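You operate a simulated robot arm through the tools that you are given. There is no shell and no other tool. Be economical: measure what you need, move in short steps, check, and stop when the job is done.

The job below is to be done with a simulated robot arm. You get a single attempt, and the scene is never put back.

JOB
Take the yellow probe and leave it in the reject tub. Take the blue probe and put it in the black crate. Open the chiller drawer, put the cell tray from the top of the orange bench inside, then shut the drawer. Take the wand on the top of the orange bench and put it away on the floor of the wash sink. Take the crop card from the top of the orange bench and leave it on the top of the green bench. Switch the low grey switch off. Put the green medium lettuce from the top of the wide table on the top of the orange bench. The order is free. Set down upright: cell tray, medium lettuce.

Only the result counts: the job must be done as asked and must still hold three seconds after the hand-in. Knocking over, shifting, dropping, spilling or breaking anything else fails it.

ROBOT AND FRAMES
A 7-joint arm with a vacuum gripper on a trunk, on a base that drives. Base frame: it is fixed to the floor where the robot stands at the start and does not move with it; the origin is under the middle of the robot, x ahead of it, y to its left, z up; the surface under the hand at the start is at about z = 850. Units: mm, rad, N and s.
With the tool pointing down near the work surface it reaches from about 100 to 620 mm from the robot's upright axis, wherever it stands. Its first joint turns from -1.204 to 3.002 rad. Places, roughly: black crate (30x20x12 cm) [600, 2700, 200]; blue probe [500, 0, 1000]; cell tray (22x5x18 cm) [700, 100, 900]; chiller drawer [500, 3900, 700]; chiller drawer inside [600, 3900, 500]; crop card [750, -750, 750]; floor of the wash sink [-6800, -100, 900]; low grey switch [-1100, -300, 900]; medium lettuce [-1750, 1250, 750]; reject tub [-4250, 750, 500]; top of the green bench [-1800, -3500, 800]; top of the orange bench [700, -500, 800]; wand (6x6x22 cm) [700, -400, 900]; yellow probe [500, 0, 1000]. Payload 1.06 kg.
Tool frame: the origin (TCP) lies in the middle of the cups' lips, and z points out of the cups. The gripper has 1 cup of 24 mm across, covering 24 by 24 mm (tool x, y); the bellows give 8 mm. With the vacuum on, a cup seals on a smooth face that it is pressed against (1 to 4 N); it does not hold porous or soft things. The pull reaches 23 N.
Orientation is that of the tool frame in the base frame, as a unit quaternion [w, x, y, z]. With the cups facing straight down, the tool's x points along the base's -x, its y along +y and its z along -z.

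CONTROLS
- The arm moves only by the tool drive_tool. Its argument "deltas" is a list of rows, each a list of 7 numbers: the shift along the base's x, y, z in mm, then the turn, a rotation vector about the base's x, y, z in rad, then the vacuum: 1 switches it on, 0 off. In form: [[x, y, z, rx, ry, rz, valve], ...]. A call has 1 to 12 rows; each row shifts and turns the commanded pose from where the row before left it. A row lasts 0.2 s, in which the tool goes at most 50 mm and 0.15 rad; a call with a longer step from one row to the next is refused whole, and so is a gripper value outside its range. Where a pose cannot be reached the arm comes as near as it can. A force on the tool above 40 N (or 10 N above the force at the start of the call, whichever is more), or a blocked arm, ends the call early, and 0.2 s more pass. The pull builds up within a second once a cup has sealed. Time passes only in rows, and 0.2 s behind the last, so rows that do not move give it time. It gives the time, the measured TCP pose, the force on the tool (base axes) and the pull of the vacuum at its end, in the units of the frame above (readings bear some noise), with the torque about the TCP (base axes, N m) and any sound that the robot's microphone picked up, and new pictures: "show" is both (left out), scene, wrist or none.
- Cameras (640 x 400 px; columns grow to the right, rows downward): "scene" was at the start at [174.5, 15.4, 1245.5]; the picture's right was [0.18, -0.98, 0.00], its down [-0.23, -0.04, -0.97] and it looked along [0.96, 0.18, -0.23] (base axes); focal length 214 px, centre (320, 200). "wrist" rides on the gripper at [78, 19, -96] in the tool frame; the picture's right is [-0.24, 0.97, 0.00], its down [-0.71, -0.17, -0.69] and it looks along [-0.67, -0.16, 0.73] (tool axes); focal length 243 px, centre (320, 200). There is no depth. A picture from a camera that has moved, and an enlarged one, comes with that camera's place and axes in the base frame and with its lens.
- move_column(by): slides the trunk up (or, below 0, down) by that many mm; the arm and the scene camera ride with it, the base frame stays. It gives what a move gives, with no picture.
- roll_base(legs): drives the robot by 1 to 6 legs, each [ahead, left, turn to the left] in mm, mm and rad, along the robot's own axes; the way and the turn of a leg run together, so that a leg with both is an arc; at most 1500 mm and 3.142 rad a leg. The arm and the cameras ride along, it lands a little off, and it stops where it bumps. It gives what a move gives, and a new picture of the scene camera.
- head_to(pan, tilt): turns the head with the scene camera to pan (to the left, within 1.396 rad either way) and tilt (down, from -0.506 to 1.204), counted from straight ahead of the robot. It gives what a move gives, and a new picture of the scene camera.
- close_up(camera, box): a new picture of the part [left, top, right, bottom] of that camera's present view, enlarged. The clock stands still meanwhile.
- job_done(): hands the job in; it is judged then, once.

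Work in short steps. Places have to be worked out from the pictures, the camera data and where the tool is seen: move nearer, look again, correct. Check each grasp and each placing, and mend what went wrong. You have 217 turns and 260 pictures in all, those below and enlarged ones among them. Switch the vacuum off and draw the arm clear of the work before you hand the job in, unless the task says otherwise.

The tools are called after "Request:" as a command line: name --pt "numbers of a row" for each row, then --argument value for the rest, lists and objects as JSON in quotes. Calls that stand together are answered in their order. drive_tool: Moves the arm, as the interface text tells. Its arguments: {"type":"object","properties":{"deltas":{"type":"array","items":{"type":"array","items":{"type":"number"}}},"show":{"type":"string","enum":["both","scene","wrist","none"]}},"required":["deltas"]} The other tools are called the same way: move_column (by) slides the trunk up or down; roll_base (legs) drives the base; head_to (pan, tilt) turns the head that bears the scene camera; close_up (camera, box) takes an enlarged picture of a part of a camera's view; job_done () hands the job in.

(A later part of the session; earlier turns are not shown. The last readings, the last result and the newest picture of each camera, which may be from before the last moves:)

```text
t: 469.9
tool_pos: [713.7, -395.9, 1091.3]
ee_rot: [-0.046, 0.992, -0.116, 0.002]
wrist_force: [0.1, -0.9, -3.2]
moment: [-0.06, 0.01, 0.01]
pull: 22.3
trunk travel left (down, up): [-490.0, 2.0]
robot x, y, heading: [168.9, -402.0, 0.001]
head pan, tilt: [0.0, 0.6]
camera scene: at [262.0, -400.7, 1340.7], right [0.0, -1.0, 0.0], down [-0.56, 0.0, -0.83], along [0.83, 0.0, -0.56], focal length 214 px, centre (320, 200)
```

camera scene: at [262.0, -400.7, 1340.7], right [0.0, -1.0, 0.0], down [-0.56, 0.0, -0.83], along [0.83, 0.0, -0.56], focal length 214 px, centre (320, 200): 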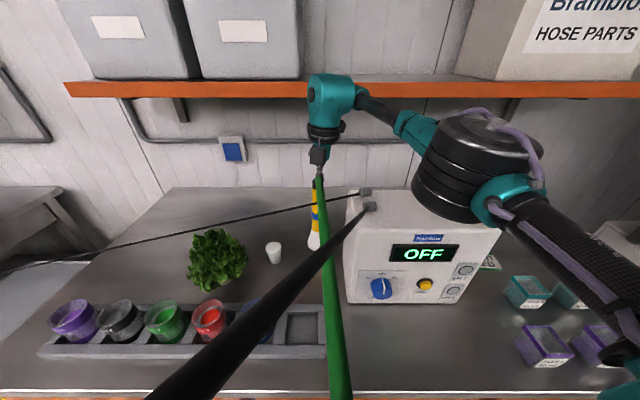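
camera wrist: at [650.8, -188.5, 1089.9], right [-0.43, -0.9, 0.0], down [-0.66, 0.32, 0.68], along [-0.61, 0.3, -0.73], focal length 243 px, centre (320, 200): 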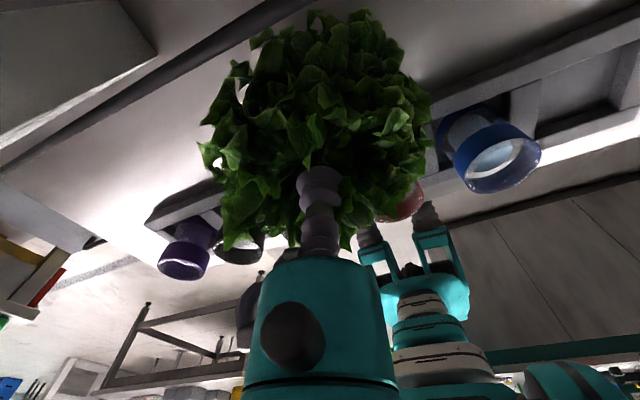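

It lifts fine, weighing about 0.3 kg. I'll draw back 130 mm, raise to clear the holder, then back out.

Request:
roll_base --legs '[[-125, 0, 0]]'

Request:
drive_tool --pt "-5 0 25 0 0 0 1" --pt "-5 0 30 0 0 0 1" --pt "-5 0 30 0 0 0 1" --pt "-5 0 25 0 0 0 1" --show "none"

Request:
roll_base --legs '[[-420, 0, 0]]'

```text
t: 471.2
tool_pos: [589.1, -395.8, 1091.1]
ee_rot: [-0.047, 0.992, -0.117, 0.001]
wrist_force: [-0.9, -0.7, -2.8]
moment: [-0.04, -0.01, 0.02]
pull: 23.4
trunk travel left (down, up): [-490.0, 2.0]
robot x, y, heading: [47.4, -399.3, 0.001]
head pan, tilt: [0.0, 0.6]
camera scene: at [137.5, -401.0, 1340.8], right [0.0, -1.0, 0.0], down [-0.56, 0.0, -0.83], along [0.83, 0.0, -0.56], focal length 214 px, centre (320, 200)
```

scene: 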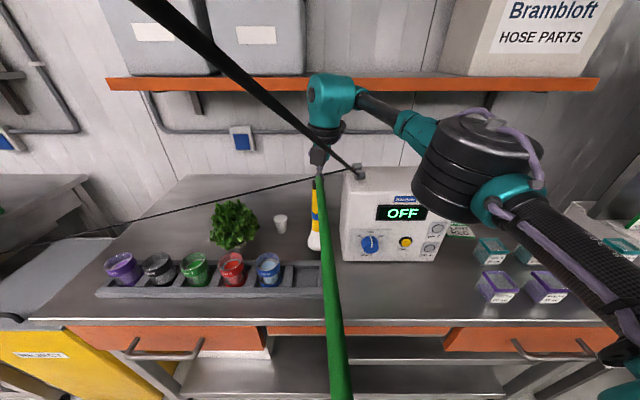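

```text
t: 472.2
tool_pos: [571.2, -393.4, 1201.5]
ee_rot: [-0.047, 0.992, -0.117, 0.0]
wrist_force: [-0.4, 0.7, -3.2]
moment: [-0.04, -0.04, 0.01]
pull: 22.7
trunk travel left (down, up): [-490.0, 2.0]
robot x, y, heading: [47.9, -396.6, 0.005]
head pan, tilt: [0.0, 0.6]
```

```text
t: 474.7
tool_pos: [151.2, -396.7, 1202.2]
ee_rot: [-0.046, 0.992, -0.118, 0.002]
wrist_force: [-0.1, 0.4, -3.8]
moment: [-0.05, -0.04, -0.02]
pull: 22.9
trunk travel left (down, up): [-490.0, 2.0]
robot x, y, heading: [-372.1, -399.3, 0.002]
head pan, tilt: [0.0, 0.6]
camera scene: at [-281.2, -401.8, 1340.7], right [0.0, -1.0, 0.0], down [-0.56, 0.0, -0.83], along [0.83, 0.0, -0.56], focal length 214 px, centre (320, 200)
```

scene: 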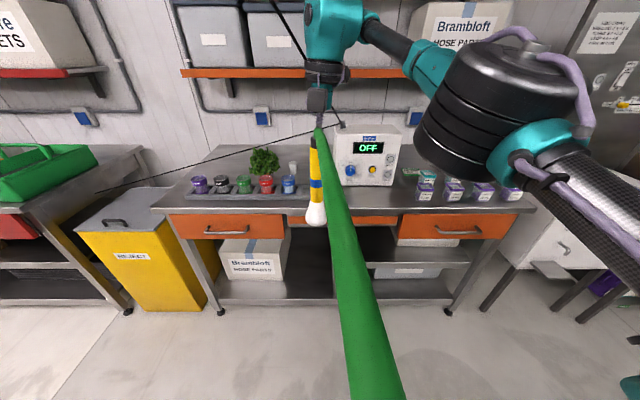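

The wand is clear. I'll move to the corridor and turn west, then drive to the washing area.

Request:
roll_base --legs '[[0, 750, 0], [0, 0, 1.57], [0, 0, 1.57], [1500, 0, 0], [600, 0, 0]]'

Request:
roll_base --legs '[[500, 250, 0], [1500, 0, 0], [300, 0, 0]]'

```text
t: 499.4
tool_pos: [-2990.6, 315.5, 1202.3]
ee_rot: [-0.001, 0.11, 0.993, -0.047]
wrist_force: [-0.2, 0.1, -4.5]
moment: [0.03, 0.0, 0.0]
pull: 23.0
trunk travel left (down, up): [-490.0, 2.0]
robot x, y, heading: [-2470.7, 325.6, -3.123]
head pan, tilt: [0.0, 0.6]
camera scene: at [-2559.4, 326.1, 1340.7], right [-0.02, 1.0, 0.0], down [0.57, 0.01, -0.82], along [-0.82, -0.01, -0.57], focal length 214 px, centre (320, 200)
```

scene: 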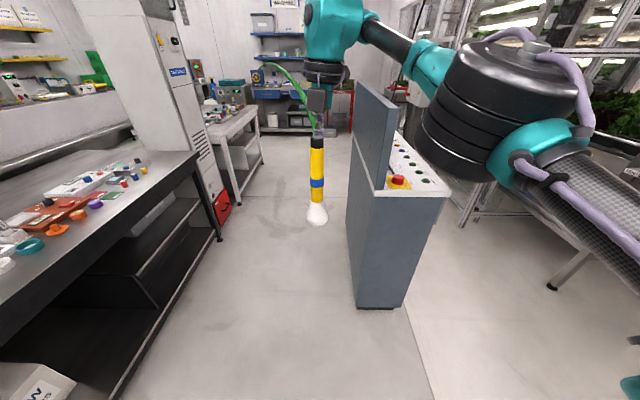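

```text
t: 511.3
tool_pos: [-5287.0, 8.5, 1201.2]
ee_rot: [0.0, 0.104, 0.993, -0.046]
wrist_force: [-1.2, 0.2, -3.7]
moment: [0.01, 0.01, -0.02]
pull: 22.7
trunk travel left (down, up): [-490.0, 2.0]
robot x, y, heading: [-4761.6, 27.8, -3.114]
head pan, tilt: [0.0, 0.6]
camera scene: at [-4856.4, 23.3, 1340.6], right [-0.03, 1.0, 0.0], down [0.57, 0.02, -0.82], along [-0.82, -0.02, -0.57], focal length 214 px, centre (320, 200)
```

scene: 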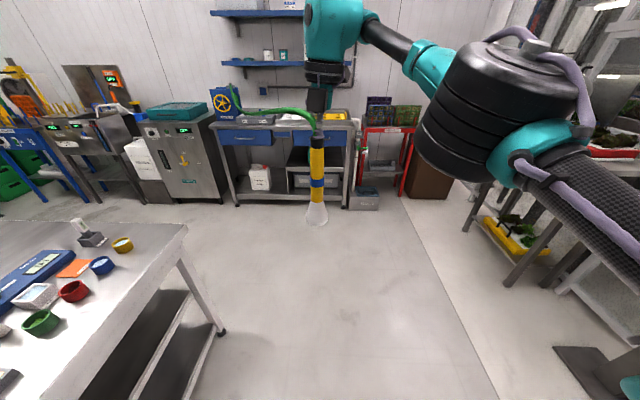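

The wash bench is ahead with its front edge near x≈-6620. I'll go closer and look for the sink basin.

Request:
roll_base --legs '[[950, 30, -0.028]]'

Request:
close_up --camera "scene" --box '[140, 60, 460, 260]'

```text
t: 516.2
tool_pos: [-6233.6, -23.6, 1200.6]
ee_rot: [-0.001, 0.116, 0.992, -0.047]
wrist_force: [0.0, -0.8, -3.7]
moment: [0.05, 0.0, 0.01]
pull: 22.9
trunk travel left (down, up): [-490.0, 2.0]
robot x, y, heading: [-5713.0, -16.9, -3.137]
head pan, tilt: [0.0, 0.6]
camera scene: at [-5802.2, -19.6, 1340.7], right [0.0, 1.0, 0.0], down [0.57, 0.0, -0.82], along [-0.82, 0.0, -0.57], focal length 214 px, centre (320, 200)
```

scene: 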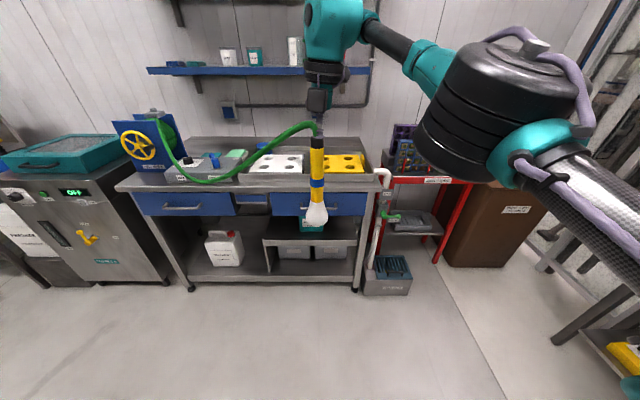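

```text
2.00 times, centred on (300, 160) of scene
camera zoom: at [-5802.2, -19.6, 1340.7], right [0.0, 1.0, 0.0], down [0.57, 0.0, -0.82], along [-0.82, 0.0, -0.57], focal length 429 px, centre (360, 280)
```

zoom: 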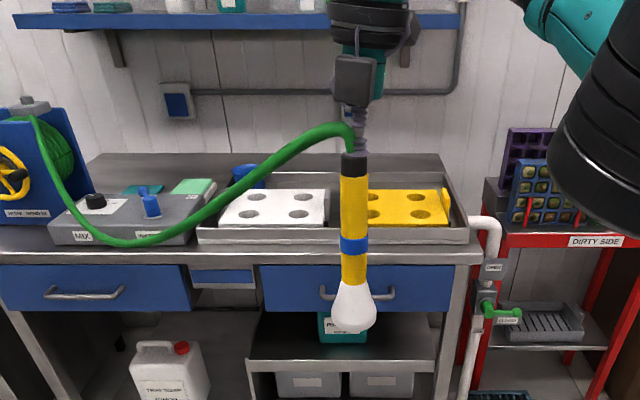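

The wash sink is the grey-rimmed basin holding the white and yellow boards. I'll get closer and look down for free floor.

Request:
roll_base --legs '[[300, 0, 0]]'

Request:
head_to --pan 0.1 --tilt 0.7

Request:
close_up --camera "scene" --box '[180, 60, 480, 250]'

```text
t: 518.3
tool_pos: [-6533.4, -25.9, 1200.8]
ee_rot: [-0.002, 0.115, 0.992, -0.045]
wrist_force: [-0.7, 0.3, -3.7]
moment: [0.04, 0.03, -0.06]
pull: 23.0
trunk travel left (down, up): [-490.0, 2.0]
robot x, y, heading: [-6010.4, -20.0, -3.13]
head pan, tilt: [0.0, 0.6]
camera scene: at [-6101.8, -21.0, 1340.6], right [0.0, 1.0, 0.0], down [0.57, 0.0, -0.82], along [-0.82, 0.0, -0.57], focal length 214 px, centre (320, 200)
```

scene: 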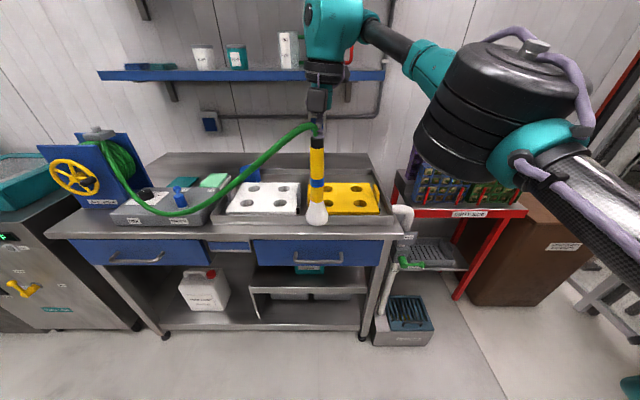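

```text
t: 518.9
tool_pos: [-6531.5, -26.2, 1201.9]
ee_rot: [0.0, 0.115, 0.992, -0.045]
wrist_force: [0.2, 0.6, -4.0]
moment: [0.04, 0.0, -0.01]
pull: 22.6
trunk travel left (down, up): [-490.0, 2.0]
robot x, y, heading: [-6008.3, -18.6, -3.139]
head pan, tilt: [0.099, 0.7]
camera scene: at [-6097.1, -29.3, 1332.1], right [-0.1, 0.99, 0.0], down [0.64, 0.07, -0.77], along [-0.76, -0.08, -0.64], focal length 214 px, centre (320, 200)
```

scene: 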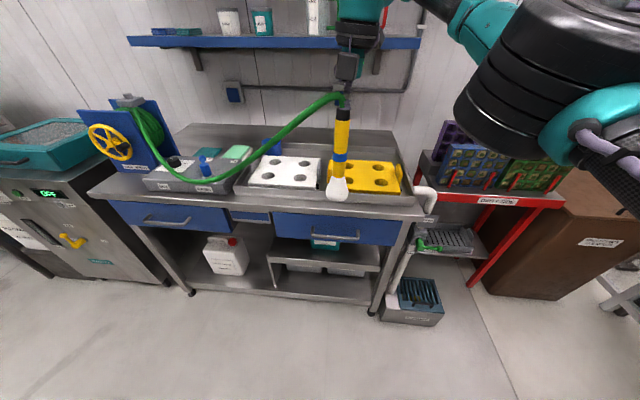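

```text
2.11 times, centred on (330, 155) of scene
camera zoom: at [-6097.1, -29.3, 1332.1], right [-0.1, 0.99, 0.0], down [0.64, 0.07, -0.77], along [-0.76, -0.08, -0.64], focal length 452 px, centre (299, 295)
```

zoom: 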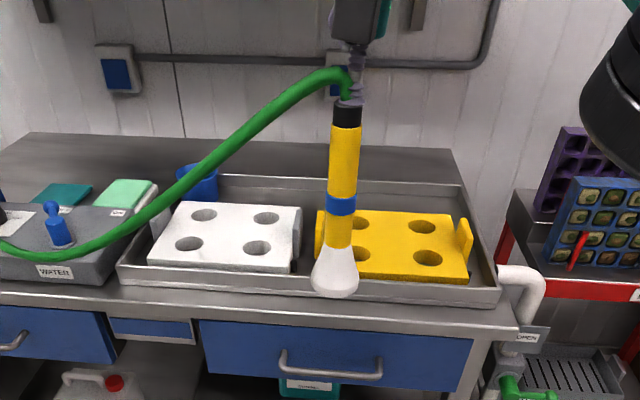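

The boards leave little free floor, so I'll move closer and look down more steeply.

Request:
roll_base --legs '[[150, 0, 0]]'

Request:
head_to --pan 0.15 --tilt 0.85

Request:
close_up --camera "scene" --box '[140, 40, 500, 265]'

Request:
close_up --camera "wrist" --box '[0, 0, 640, 400]'

```text
t: 520.3
tool_pos: [-6683.9, -25.3, 1201.0]
ee_rot: [-0.001, 0.116, 0.992, -0.045]
wrist_force: [-0.1, -0.1, -4.7]
moment: [0.04, 0.03, -0.01]
pull: 22.6
trunk travel left (down, up): [-490.0, 2.0]
robot x, y, heading: [-6161.2, -20.6, -3.139]
head pan, tilt: [0.099, 0.7]
camera scene: at [-6248.3, -30.0, 1332.0], right [-0.1, 0.99, 0.0], down [0.64, 0.07, -0.76], along [-0.76, -0.08, -0.64], focal length 214 px, centre (320, 200)
```

scene: 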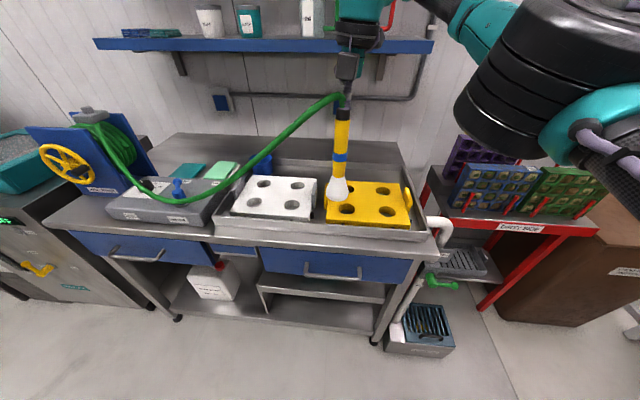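

```text
t: 521.0
tool_pos: [-6682.5, -25.7, 1201.5]
ee_rot: [-0.001, 0.116, 0.992, -0.045]
wrist_force: [-0.4, 1.2, -4.6]
moment: [0.05, -0.01, 0.03]
pull: 22.7
trunk travel left (down, up): [-490.0, 2.0]
robot x, y, heading: [-6157.3, -19.6, -3.138]
head pan, tilt: [0.15, 0.85]
camera scene: at [-6240.1, -33.2, 1319.8], right [-0.15, 0.99, 0.0], down [0.74, 0.12, -0.66], along [-0.65, -0.1, -0.75], focal length 214 px, centre (320, 200)
```

scene: 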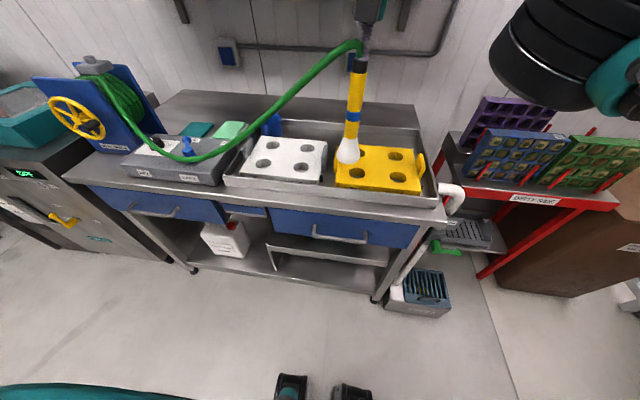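

```text
1.78 times, centred on (320, 152) of scene
camera zoom: at [-6240.1, -33.2, 1319.8], right [-0.15, 0.99, 0.0], down [0.74, 0.12, -0.66], along [-0.65, -0.1, -0.75], focal length 381 px, centre (320, 284)
```

zoom: 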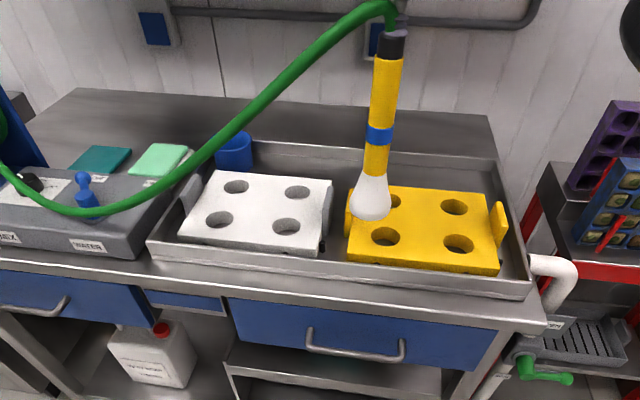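

```text
1.00 times, centred on (320, 200) of wrist (not enlarged: the box is as wide or as high as the picture)
camera zoom: at [-6752.5, 19.5, 1294.6], right [0.45, 0.89, -0.09], down [0.66, -0.27, 0.7], along [0.6, -0.38, -0.71], focal length 243 px, centre (320, 200)
```

zoom: 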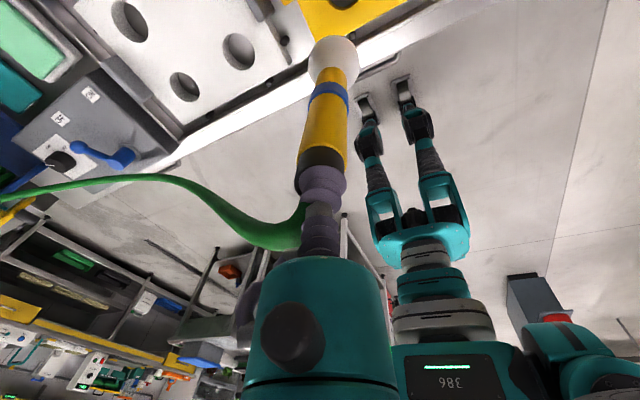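

Behind the boards there's about 130 mm of free sink floor (x≈-6895 to -7025). I'll stand the wand there at about (-6960, 20), so I'm driving in with the wand high.

Request:
roll_base --legs '[[255, -45, 0]]'

Request:
close_up --camera "scene" --box '[140, 40, 500, 265]'

Request:
close_up --camera "wrist" --box '[0, 0, 640, 400]'

```text
t: 522.9
tool_pos: [-6937.9, 16.4, 1201.6]
ee_rot: [-0.002, 0.115, 0.992, -0.045]
wrist_force: [0.0, 0.1, -3.7]
moment: [0.05, 0.02, 0.01]
pull: 22.5
trunk travel left (down, up): [-490.0, 2.0]
robot x, y, heading: [-6416.6, 23.5, -3.134]
head pan, tilt: [0.15, 0.85]
camera scene: at [-6496.3, 10.4, 1319.7], right [-0.16, 0.99, 0.0], down [0.74, 0.12, -0.66], along [-0.65, -0.1, -0.75], focal length 214 px, centre (320, 200)
```

scene: 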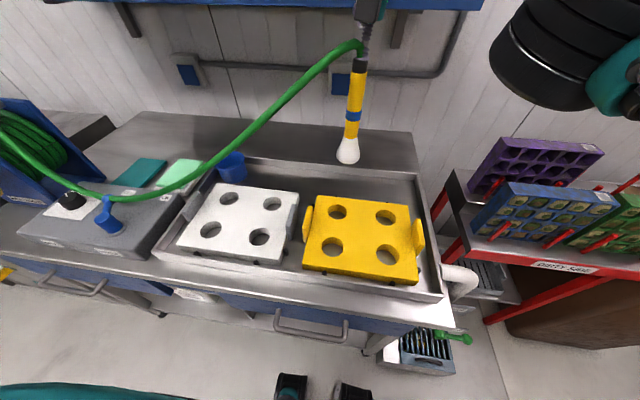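

```text
1.78 times, centred on (320, 152) of scene
camera zoom: at [-6496.3, 10.4, 1319.7], right [-0.16, 0.99, 0.0], down [0.74, 0.12, -0.66], along [-0.65, -0.1, -0.75], focal length 381 px, centre (320, 284)
```

zoom: 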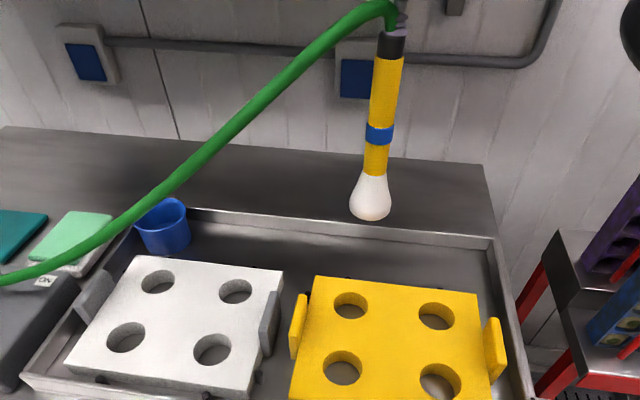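

```text
1.00 times, centred on (320, 200) of wrist (not enlarged: the box is as wide or as high as the picture)
camera zoom: at [-7008.8, 62.0, 1294.3], right [0.45, 0.89, -0.09], down [0.66, -0.27, 0.7], along [0.6, -0.37, -0.7], focal length 243 px, centre (320, 200)
```

zoom: 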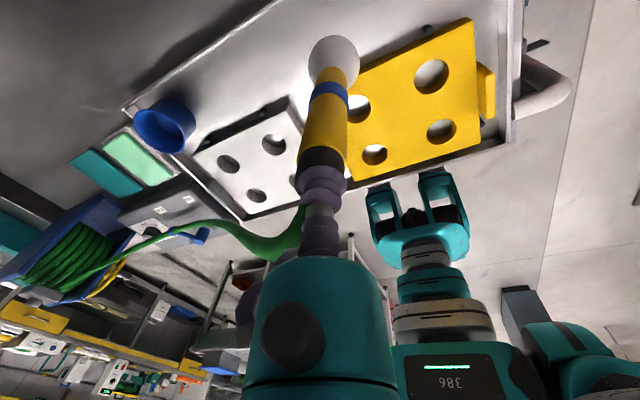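

The free floor strip spans x -6889 to -7010. I'll move to x≈-6950 and lower.

Request:
drive_tool --pt "-6 2 -20 0 0 0 1" --pt "-6 2 -25 0 0 0 1" --pt "0 0 -25 0 0 0 1" --pt "0 0 -20 0 0 0 1" --pt "0 0 -15 0 0 0 1" --pt "0 0 -8 0 0 0 1" --show "none"

Request:
close_up --camera "scene" --box '[240, 60, 480, 260]'

```text
t: 524.3
tool_pos: [-6947.9, 21.0, 1088.3]
ee_rot: [-0.002, 0.115, 0.992, -0.045]
wrist_force: [0.2, -0.8, -4.1]
moment: [0.05, -0.02, -0.02]
pull: 22.6
trunk travel left (down, up): [-490.0, 2.0]
robot x, y, heading: [-6406.9, 24.0, -3.133]
head pan, tilt: [0.15, 0.85]
```

```text
2.00 times, centred on (360, 160) of scene
camera zoom: at [-6495.7, 10.3, 1319.8], right [-0.16, 0.99, 0.0], down [0.74, 0.12, -0.66], along [-0.65, -0.1, -0.75], focal length 429 px, centre (240, 280)
```

zoom: 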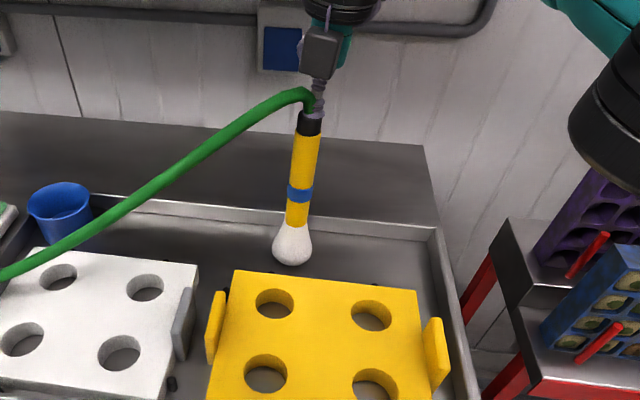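

It's well placed, so I'll continue in 3 mm steps.

Request:
drive_tool --pt "0 0 -5 0 0 0 1" --pt "0 0 -4 0 0 0 1" --pt "0 0 -3 0 0 0 1" --pt "0 0 -3 0 0 0 1" --show "none"

```text
t: 525.3
tool_pos: [-6948.3, 19.2, 1076.4]
ee_rot: [-0.004, 0.115, 0.992, -0.048]
wrist_force: [-1.1, -1.4, 15.5]
moment: [0.13, -0.06, -0.01]
pull: 22.9
trunk travel left (down, up): [-490.0, 2.0]
robot x, y, heading: [-6413.1, 28.7, -3.132]
head pan, tilt: [0.15, 0.85]
```

The wand touches the sink floor (force up 15 N). I'll relieve it slightly, release, and rise.

Request:
drive_tool --pt "0 0 2 0 0 0 1" --pt "0 0 0 0 0 0 0" --pt "0 0 0 0 0 0 0" --pt "0 0 0 0 0 0 0" --pt "0 0 0 0 0 0 0" --pt "0 0 3 0 0 0 0" --pt "0 0 8 0 0 0 0" --pt "0 0 20 0 0 0 0" --pt "0 0 30 0 0 0 0" --pt "0 0 40 0 0 0 0" --show "none"

Request:
close_up --camera "scene" --box '[200, 40, 500, 260]'

```text
t: 527.5
tool_pos: [-6947.6, 21.5, 1178.9]
ee_rot: [-0.002, 0.114, 0.992, -0.046]
wrist_force: [-0.2, -0.3, 0.4]
moment: [-0.01, -0.01, 0.02]
pull: 0.1
trunk travel left (down, up): [-490.0, 2.0]
robot x, y, heading: [-6415.3, 23.2, -3.131]
head pan, tilt: [0.15, 0.85]
```

```text
1.82 times, centred on (350, 150) of scene
camera zoom: at [-6494.7, 9.8, 1319.9], right [-0.16, 0.99, 0.0], down [0.74, 0.12, -0.66], along [-0.65, -0.1, -0.75], focal length 390 px, centre (266, 291)
```

zoom: 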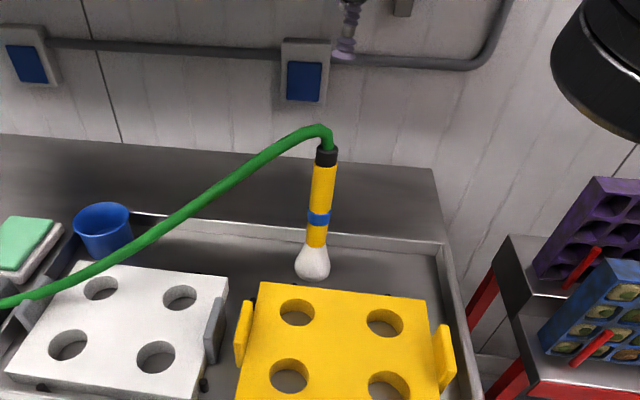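

The wand stands on the sink floor. I'll back away and return east to the console for the low grey switch.

Request:
roll_base --legs '[[-600, 0, 0], [-1500, -50, 0], [-1500, 0, 0], [-1300, -280, 0]]'

Request:
move_column --by -115

Request:
roll_base --legs '[[0, 0, 1.57]]'

Request:
head_to --pan 0.6 --tilt 0.5

```text
refused: leg 2 is longer than a leg can be; nothing moved
```

```text
t: 528.8
tool_pos: [-6950.9, 20.5, 1069.1]
ee_rot: [-0.003, 0.114, 0.992, -0.053]
wrist_force: [-1.5, -1.9, 17.1]
moment: [0.1, -0.07, 0.01]
pull: 0.0
trunk travel left (down, up): [-378.0, 115.0]
robot x, y, heading: [-6414.5, 24.4, -3.133]
head pan, tilt: [0.15, 0.85]
stopped: the force on the tool passed its limit at 47 N (the readings are from after the stop); the commanded pose is now the measured one
```

```text
t: 533.0
tool_pos: [-6414.5, -513.1, 1067.1]
ee_rot: [0.036, -0.618, 0.785, -0.038]
wrist_force: [0.3, -0.2, 0.0]
moment: [0.01, 0.03, 0.02]
pull: 0.2
trunk travel left (down, up): [-378.0, 115.0]
robot x, y, heading: [-6412.4, 22.5, -1.578]
head pan, tilt: [0.15, 0.85]
camera scene: at [-6403.5, -137.4, 1194.2], right [-0.99, -0.15, 0.0], down [-0.11, 0.74, -0.66], along [0.1, -0.65, -0.75], focal length 214 px, centre (320, 200)
```

scene: 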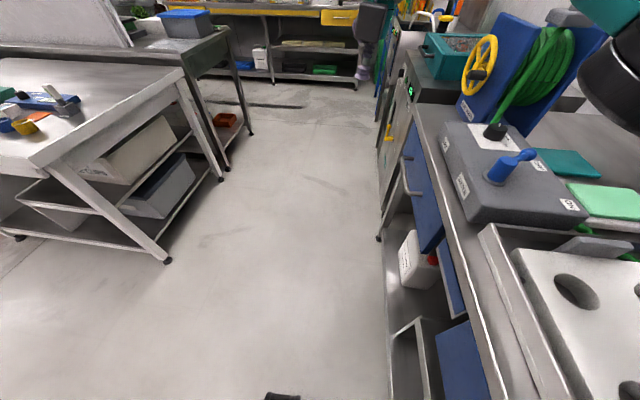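

```text
t: 533.9
tool_pos: [-6414.2, -511.5, 1067.0]
ee_rot: [0.034, -0.618, 0.784, -0.038]
wrist_force: [0.8, -0.1, 0.7]
moment: [-0.04, 0.05, 0.02]
pull: 0.0
trunk travel left (down, up): [-378.0, 115.0]
robot x, y, heading: [-6416.0, 25.7, -1.57]
head pan, tilt: [0.6, 0.499]
camera scene: at [-6363.9, -135.2, 1224.1], right [-0.83, -0.56, 0.0], down [-0.27, 0.4, -0.88], along [0.49, -0.72, -0.48], focal length 214 px, centre (320, 200)
```

scene: 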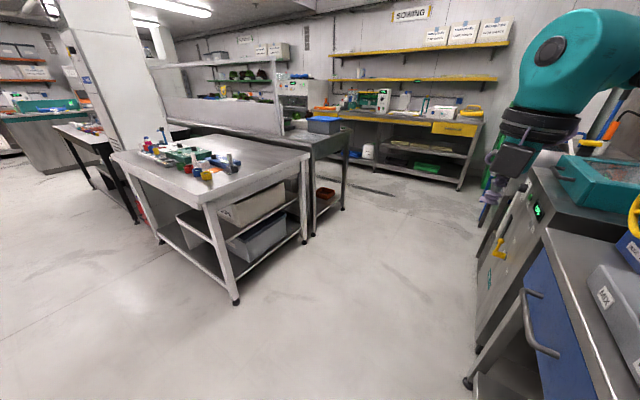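

The refused leg meant the trunk lowered onto the wand and the turn swept across it. I must check the sink now, so I'll raise the tool and look right.

Request:
drive_tool --pt "0 0 30 0 0 0 0" --pt "0 0 30 0 0 0 0" --pt "0 0 30 0 0 0 0" --show "none"

Request:
head_to --pan -1.2 --tilt 0.6

```text
t: 534.7
tool_pos: [-6413.1, -512.1, 1157.1]
ee_rot: [0.035, -0.618, 0.784, -0.037]
wrist_force: [0.7, 0.3, -0.2]
moment: [0.0, 0.02, 0.01]
pull: 0.1
trunk travel left (down, up): [-378.0, 115.0]
robot x, y, heading: [-6414.3, 24.1, -1.567]
head pan, tilt: [0.6, 0.499]
```

```text
t: 536.5
tool_pos: [-6415.7, -512.4, 1156.6]
ee_rot: [0.035, -0.618, 0.784, -0.038]
wrist_force: [-0.6, 0.5, 0.5]
moment: [0.01, 0.01, 0.01]
pull: 0.0
trunk travel left (down, up): [-378.0, 115.0]
robot x, y, heading: [-6417.3, 25.6, -1.572]
head pan, tilt: [-1.201, 0.6]
camera scene: at [-6497.6, -92.0, 1215.1], right [-0.36, 0.93, 0.0], down [0.53, 0.2, -0.83], along [-0.77, -0.3, -0.56], focal length 214 px, centre (320, 200)
```

scene: 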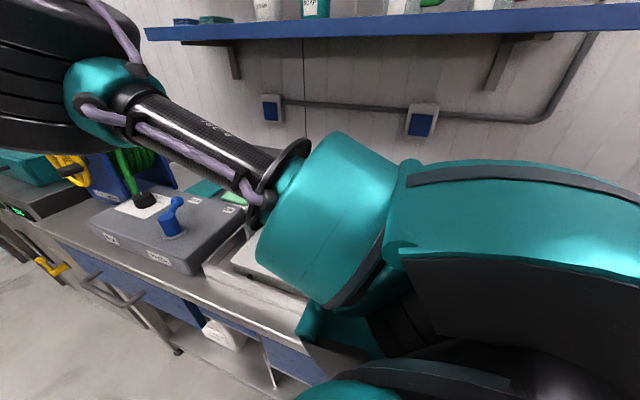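

Request:
roll_base --legs '[[0, 480, 0], [0, 0, -1.57]]'

Request:
head_to --pan 0.1 --tilt 0.5

Request:
close_up --camera "scene" --box '[120, 80, 480, 300]'

```text
t: 545.0
tool_pos: [-6472.4, 18.3, 1158.2]
ee_rot: [-0.003, 0.114, 0.992, -0.051]
wrist_force: [-0.4, 0.5, -0.7]
moment: [0.0, 0.01, -0.03]
pull: 0.1
trunk travel left (down, up): [-378.0, 115.0]
robot x, y, heading: [-5933.7, 24.9, -3.137]
head pan, tilt: [-1.201, 0.6]
camera scene: at [-6052.3, 103.3, 1215.1], right [0.93, 0.37, 0.0], down [0.21, -0.53, -0.83], along [-0.3, 0.77, -0.56], focal length 214 px, centre (320, 200)
```

scene: 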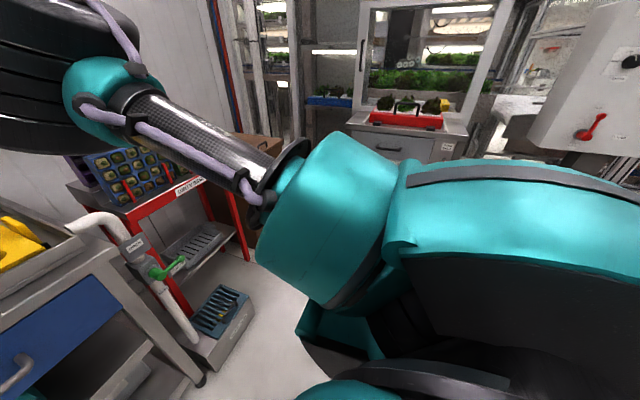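

```text
t: 546.5
tool_pos: [-6473.0, 19.0, 1158.2]
ee_rot: [-0.002, 0.114, 0.992, -0.051]
wrist_force: [-0.9, -0.1, 1.0]
moment: [0.05, -0.03, 0.0]
pull: 0.0
trunk travel left (down, up): [-378.0, 115.0]
robot x, y, heading: [-5937.4, 20.6, -3.135]
head pan, tilt: [0.099, 0.499]
camera scene: at [-6110.3, 11.5, 1224.1], right [-0.11, 0.99, 0.0], down [0.48, 0.05, -0.88], along [-0.87, -0.09, -0.48], focal length 214 px, centre (320, 200)
```

scene: 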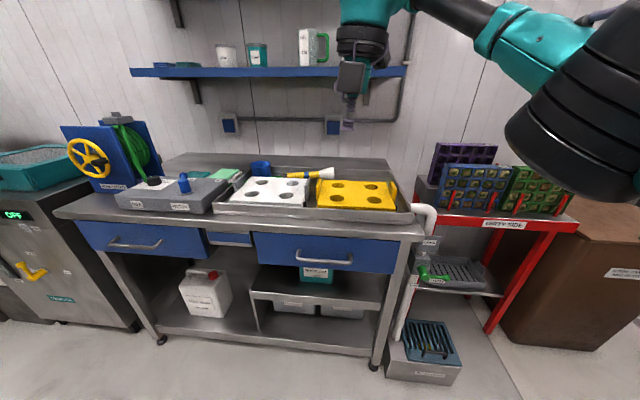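

```text
1.78 times, centred on (300, 190) of scene
camera zoom: at [-6110.3, 11.5, 1224.1], right [-0.11, 0.99, 0.0], down [0.48, 0.05, -0.88], along [-0.87, -0.09, -0.48], focal length 381 px, centre (356, 218)
```

zoom: 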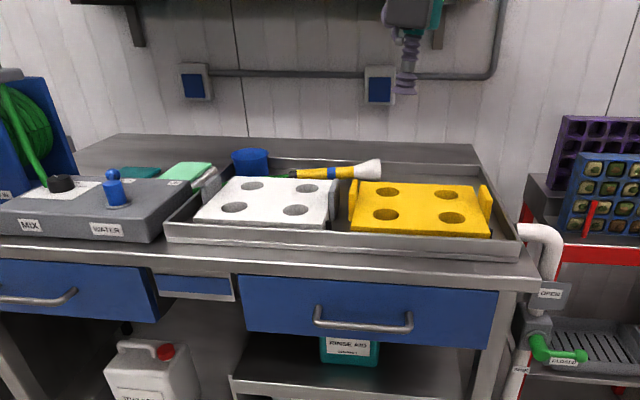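

The wand fell over but lies inside the sink, behind the boards. I'll go closer to check that it rests on the sink floor and that nothing else moved.

Request:
roll_base --legs '[[380, 0, 0]]'

Request:
head_to --pan 0.15 --tilt 0.75

Request:
close_up --camera "scene" --box '[120, 40, 440, 240]'

Request:
close_up --camera "scene" --box '[190, 80, 390, 190]'

```text
t: 548.9
tool_pos: [-6853.1, 16.2, 1157.9]
ee_rot: [-0.001, 0.113, 0.992, -0.051]
wrist_force: [-0.3, -0.3, -0.4]
moment: [-0.04, -0.01, 0.0]
pull: 0.0
trunk travel left (down, up): [-378.0, 115.0]
robot x, y, heading: [-6317.6, 20.0, -3.137]
head pan, tilt: [0.099, 0.499]
camera scene: at [-6491.0, 8.5, 1224.1], right [-0.11, 0.99, 0.0], down [0.48, 0.05, -0.88], along [-0.87, -0.09, -0.48], focal length 214 px, centre (320, 200)
```

scene: 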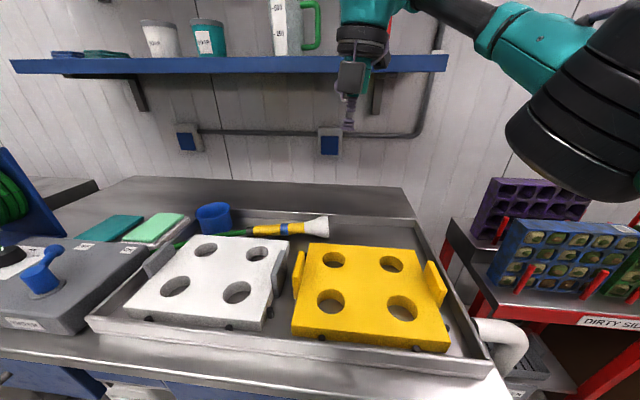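

```text
t: 549.7
tool_pos: [-6853.7, 15.4, 1158.6]
ee_rot: [-0.002, 0.113, 0.992, -0.051]
wrist_force: [-0.5, -0.8, 0.2]
moment: [-0.03, 0.01, 0.02]
pull: 0.1
trunk travel left (down, up): [-378.0, 115.0]
robot x, y, heading: [-6312.9, 21.7, -3.133]
head pan, tilt: [0.15, 0.75]
camera scene: at [-6482.0, 5.2, 1202.2], right [-0.16, 0.99, 0.0], down [0.67, 0.11, -0.73], along [-0.72, -0.11, -0.68], focal length 214 px, centre (320, 200)
```

scene: 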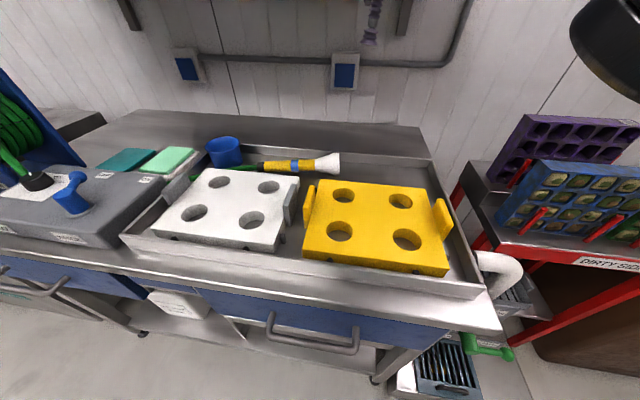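

```text
2.00 times, centred on (280, 140) of scene
camera zoom: at [-6482.0, 5.2, 1202.2], right [-0.16, 0.99, 0.0], down [0.67, 0.11, -0.73], along [-0.72, -0.11, -0.68], focal length 429 px, centre (400, 320)
```

zoom: 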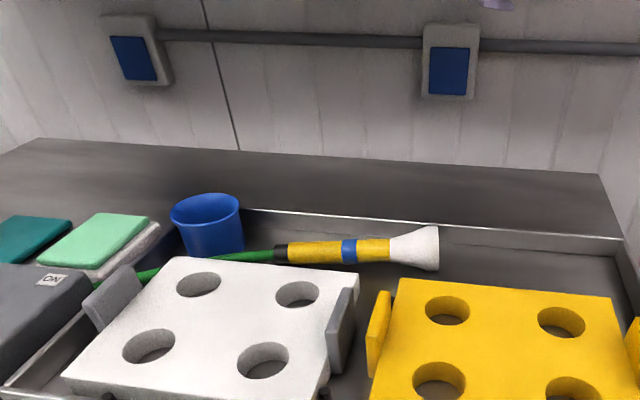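

```text
3.20 times, centred on (290, 135) of scene
camera zoom: at [-6482.0, 5.2, 1202.2], right [-0.16, 0.99, 0.0], down [0.67, 0.11, -0.73], along [-0.72, -0.11, -0.68], focal length 686 px, centre (416, 408)
```

zoom: 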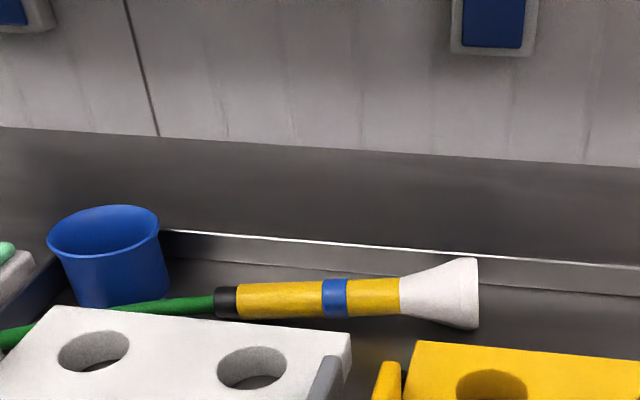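

The wand lies flat on the sink floor behind the boards and nothing else was disturbed, so it can stay. Now I'll drive back east to the console, one step at a time.

Request:
roll_base --legs '[[-550, 0, 0], [-1400, -30, 0], [-1450, 0, 0], [-1300, -260, 0]]'

```text
t: 572.4
tool_pos: [-2172.2, 362.1, 1157.9]
ee_rot: [-0.002, 0.101, 0.994, -0.051]
wrist_force: [0.6, 0.6, 0.6]
moment: [-0.01, 0.02, 0.01]
pull: 0.0
trunk travel left (down, up): [-378.0, 115.0]
robot x, y, heading: [-1634.6, 382.1, -3.117]
head pan, tilt: [0.15, 0.75]
camera scene: at [-1801.5, 360.4, 1202.2], right [-0.18, 0.98, 0.0], down [0.67, 0.12, -0.73], along [-0.72, -0.13, -0.68], focal length 214 px, centre (320, 200)
```

scene: 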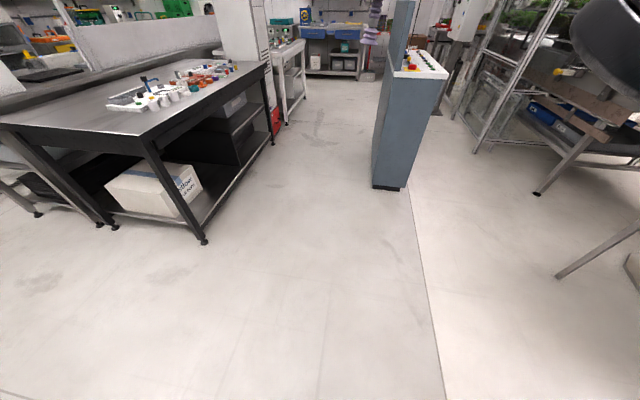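

Request:
roll_base --legs '[[0, 0, 1.545], [0, 480, 0]]'

Request:
head_to --pan 0.0 --tilt 0.6

```text
t: 581.0
tool_pos: [-1147.0, -151.4, 1158.0]
ee_rot: [0.036, -0.621, 0.782, -0.038]
wrist_force: [-0.3, 0.2, -0.7]
moment: [0.01, -0.04, 0.05]
pull: 0.0
trunk travel left (down, up): [-378.0, 115.0]
robot x, y, heading: [-1153.1, 384.3, -1.561]
head pan, tilt: [0.15, 0.75]
camera scene: at [-1139.4, 217.6, 1202.2], right [-0.99, -0.16, 0.0], down [-0.11, 0.67, -0.73], along [0.12, -0.72, -0.68], focal length 214 px, centre (320, 200)
```

scene: 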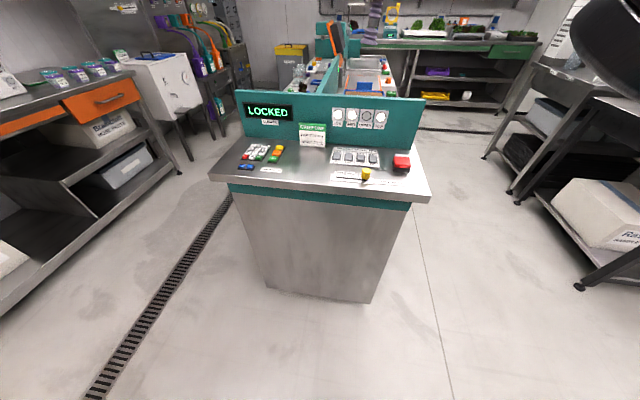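

```text
t: 581.7
tool_pos: [-1146.5, -152.8, 1157.5]
ee_rot: [0.035, -0.623, 0.781, -0.038]
wrist_force: [-0.1, 0.6, 0.3]
moment: [0.02, 0.03, 0.02]
pull: 0.0
trunk travel left (down, up): [-378.0, 115.0]
robot x, y, heading: [-1155.9, 380.0, -1.561]
head pan, tilt: [0.0, 0.6]
camera scene: at [-1151.8, 211.0, 1215.0], right [-1.0, -0.01, 0.0], down [-0.01, 0.57, -0.82], along [0.01, -0.82, -0.57], focal length 214 px, centre (320, 200)
```

scene: 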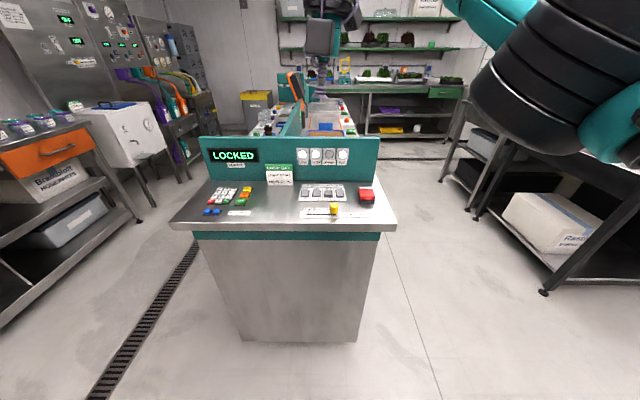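

Request:
close_up --camera "scene" --box '[180, 130, 400, 240]'

Request:
close_up --camera "scene" --box '[285, 135, 385, 225]'

```text
2.91 times, centred on (290, 185) of scene
camera zoom: at [-1151.8, 211.0, 1215.0], right [-1.0, -0.01, 0.0], down [-0.01, 0.57, -0.82], along [0.01, -0.82, -0.57], focal length 624 px, centre (407, 244)
```

zoom: 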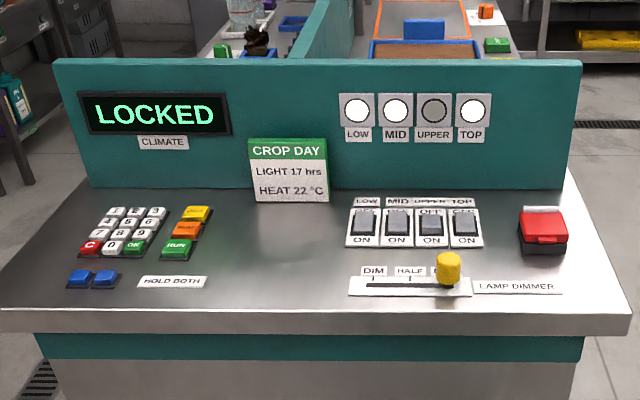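

```text
4.44 times, centred on (335, 180) of scene
camera zoom: at [-1151.8, 211.0, 1215.0], right [-1.0, -0.01, 0.0], down [-0.01, 0.57, -0.82], along [0.01, -0.82, -0.57], focal length 953 px, centre (253, 289)
```

zoom: 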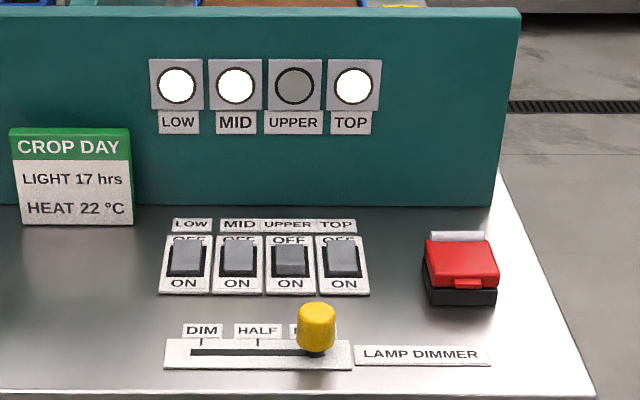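

The LOW rocker is the leftmost of four, at about (-1099, -340) on a panel at z≈845; its near side (ON) is down, so I must press the far (OFF) end. The wrist camera would foul the backsplash there, so I'll first roll the tool about the vertical to bring the camera to the robot side.

Request:
drive_tool --pt "0 0 0 0 0.05 0 0" --pt "0 0 0 0 0.05 0 0" --pt "0 0 0 0 0 0.145 0" --pt "0 0 0 0 0 0.145 0" --pt "0 0 0 0 0 0.145 0" --pt "0 0 0 0 0 0.145 0" --pt "0 0 0 0 0 0.145 0" --pt "0 0 0 0 0 0.145 0" --pt "0 0 0 0 0 0.145 0" --pt "0 0 0 0 0 0.145 0" --pt "0 0 0 0 0 0.145 0" --pt "0 0 0 0 0 0.145 0" --show "none"

Request:
drive_tool --pt "0 0 0 0 0 0.145 0" --pt "0 0 0 0 0 0.145 0" --pt "0 0 0 0 0 0.145 0" --pt "0 0 0 0 0 0.145 0" --pt "0 0 0 0 0 0.145 0" --pt "0 0 0 0 0 0.145 0" --pt "0 0 0 0 0 0.145 0" --pt "0 0 0 0 0 0.145 0" --pt "0 0 0 0 0 0.145 0" --pt "0 0 0 0 0 0.145 0" --show "wrist"

```text
t: 584.3
tool_pos: [-1147.1, -152.9, 1157.9]
ee_rot: [-0.001, 0.985, -0.17, 0.007]
wrist_force: [-0.4, -0.2, 0.3]
moment: [0.02, 0.01, 0.0]
pull: 0.0
trunk travel left (down, up): [-378.0, 115.0]
robot x, y, heading: [-1157.3, 385.5, -1.563]
head pan, tilt: [0.0, 0.6]
```

```text
t: 586.5
tool_pos: [-1146.7, -153.6, 1157.8]
ee_rot: [-0.007, 0.851, 0.525, 0.005]
wrist_force: [0.4, 0.0, 0.0]
moment: [0.0, 0.03, -0.02]
pull: 0.1
trunk travel left (down, up): [-378.0, 115.0]
robot x, y, heading: [-1153.3, 384.5, -1.565]
head pan, tilt: [0.0, 0.6]
camera wrist: at [-1095.2, -92.5, 1254.9], right [0.76, -0.65, -0.01], down [-0.47, -0.57, 0.68], along [-0.44, -0.51, -0.74], focal length 243 px, centre (320, 200)
```

wrist: 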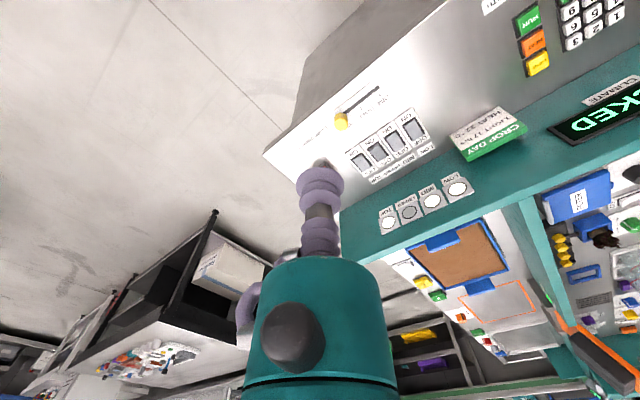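

Request:
close_up --camera "wrist" --box '[320, 70, 480, 190]'

```text
3.33 times, centred on (400, 130) of wrist
camera zoom: at [-1095.2, -92.5, 1254.9], right [0.76, -0.65, -0.01], down [-0.47, -0.57, 0.68], along [-0.44, -0.51, -0.74], focal length 809 px, centre (53, 433)
```

zoom: 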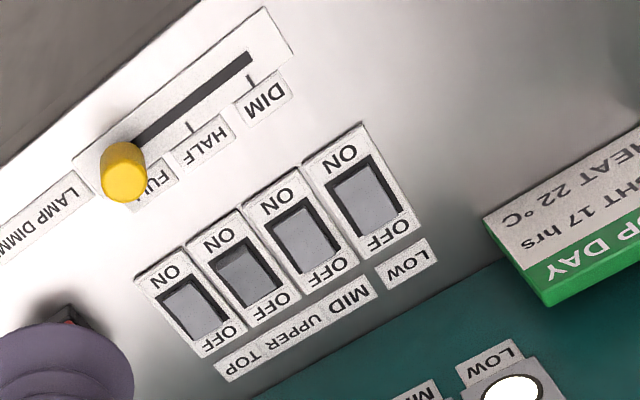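

The LOW rocker spans y -329 (ON end) to -363 (OFF end) at x≈-1098. I'll drive the base 170 mm nearer and then move the cup above the OFF end.

Request:
roll_base --legs '[[170, 0, 0]]'

Request:
drive_tool --pt "25 -10 -30 0 0 0 0" --pt "24 -10 -40 0 0 0 0" --pt "0 -10 -40 0 0 0 0" --pt "0 0 -40 0 0 0 0" --pt "0 0 -40 0 0 0 0" --pt "0 0 -30 0 0 0 0" --show "wrist"

```text
t: 587.9
tool_pos: [-1146.2, -322.9, 1158.3]
ee_rot: [-0.006, 0.851, 0.524, 0.006]
wrist_force: [0.1, -0.3, -0.3]
moment: [0.01, 0.01, 0.01]
pull: 0.1
trunk travel left (down, up): [-378.0, 115.0]
robot x, y, heading: [-1151.4, 214.8, -1.559]
head pan, tilt: [0.0, 0.6]
camera scene: at [-1150.2, 41.5, 1214.9], right [-1.0, -0.01, 0.0], down [-0.01, 0.57, -0.82], along [0.01, -0.82, -0.57], focal length 214 px, centre (320, 200)
```

scene: 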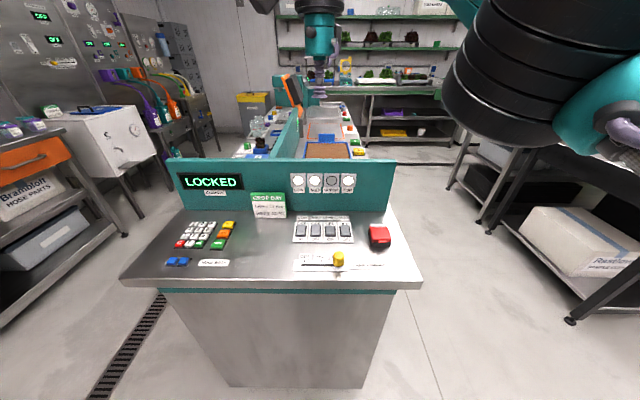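

```text
t: 589.3
tool_pos: [-1095.9, -351.7, 938.2]
ee_rot: [-0.006, 0.851, 0.525, 0.005]
wrist_force: [-0.2, 0.8, -0.4]
moment: [0.01, 0.02, 0.0]
pull: 0.0
out of reach, approached as far as the arm can: row 2
trunk travel left (down, up): [-378.0, 115.0]
robot x, y, heading: [-1149.7, 216.0, -1.561]
head pan, tilt: [0.0, 0.6]
camera wrist: at [-1043.4, -291.6, 1035.5], right [0.76, -0.65, -0.01], down [-0.47, -0.57, 0.68], along [-0.44, -0.51, -0.74], focal length 243 px, centre (320, 200)
```

wrist: 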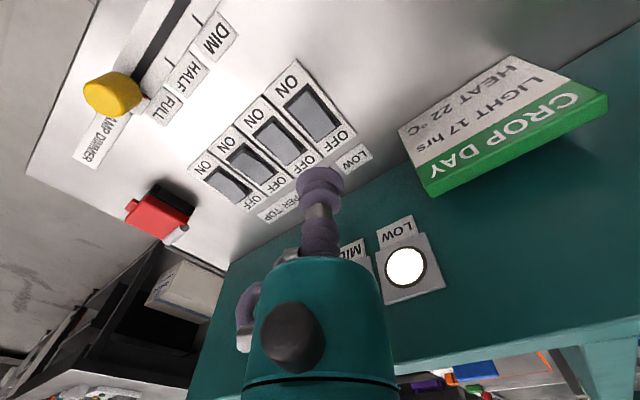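

It's aligned, with the OFF end at (-1096, -363) and the cup at (-1096, -352). I'll shift 4 mm further and descend.

Request:
drive_tool --pt "0 -4 -25 0 0 0 0" --pt "0 0 -25 0 0 0 0" --pt "0 0 -12 0 0 0 0" --pt "0 0 -5 0 0 0 0" --pt "0 0 -4 0 0 0 0" --show "none"

Request:
close_up --camera "wrist" --box '[220, 60, 420, 220]'

```text
t: 590.5
tool_pos: [-1096.6, -355.8, 867.0]
ee_rot: [-0.007, 0.851, 0.525, 0.005]
wrist_force: [0.0, 0.0, 0.3]
moment: [0.02, 0.0, 0.03]
pull: 0.2
trunk travel left (down, up): [-378.0, 115.0]
robot x, y, heading: [-1149.1, 218.5, -1.562]
head pan, tilt: [0.0, 0.6]
```

```text
2.50 times, centred on (320, 140) of wrist
camera zoom: at [-1044.3, -295.5, 964.3], right [0.76, -0.65, -0.01], down [-0.47, -0.57, 0.68], along [-0.44, -0.51, -0.74], focal length 606 px, centre (320, 350)
```

zoom: 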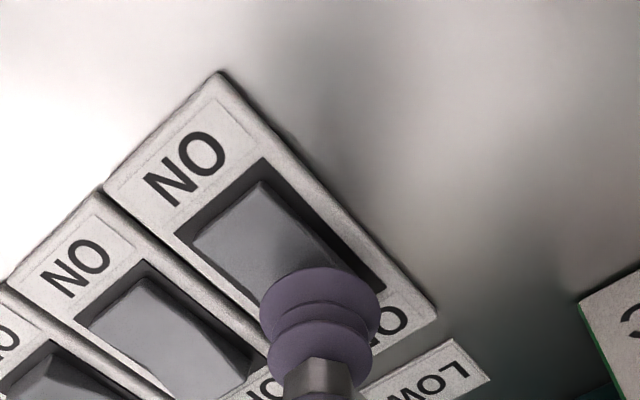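

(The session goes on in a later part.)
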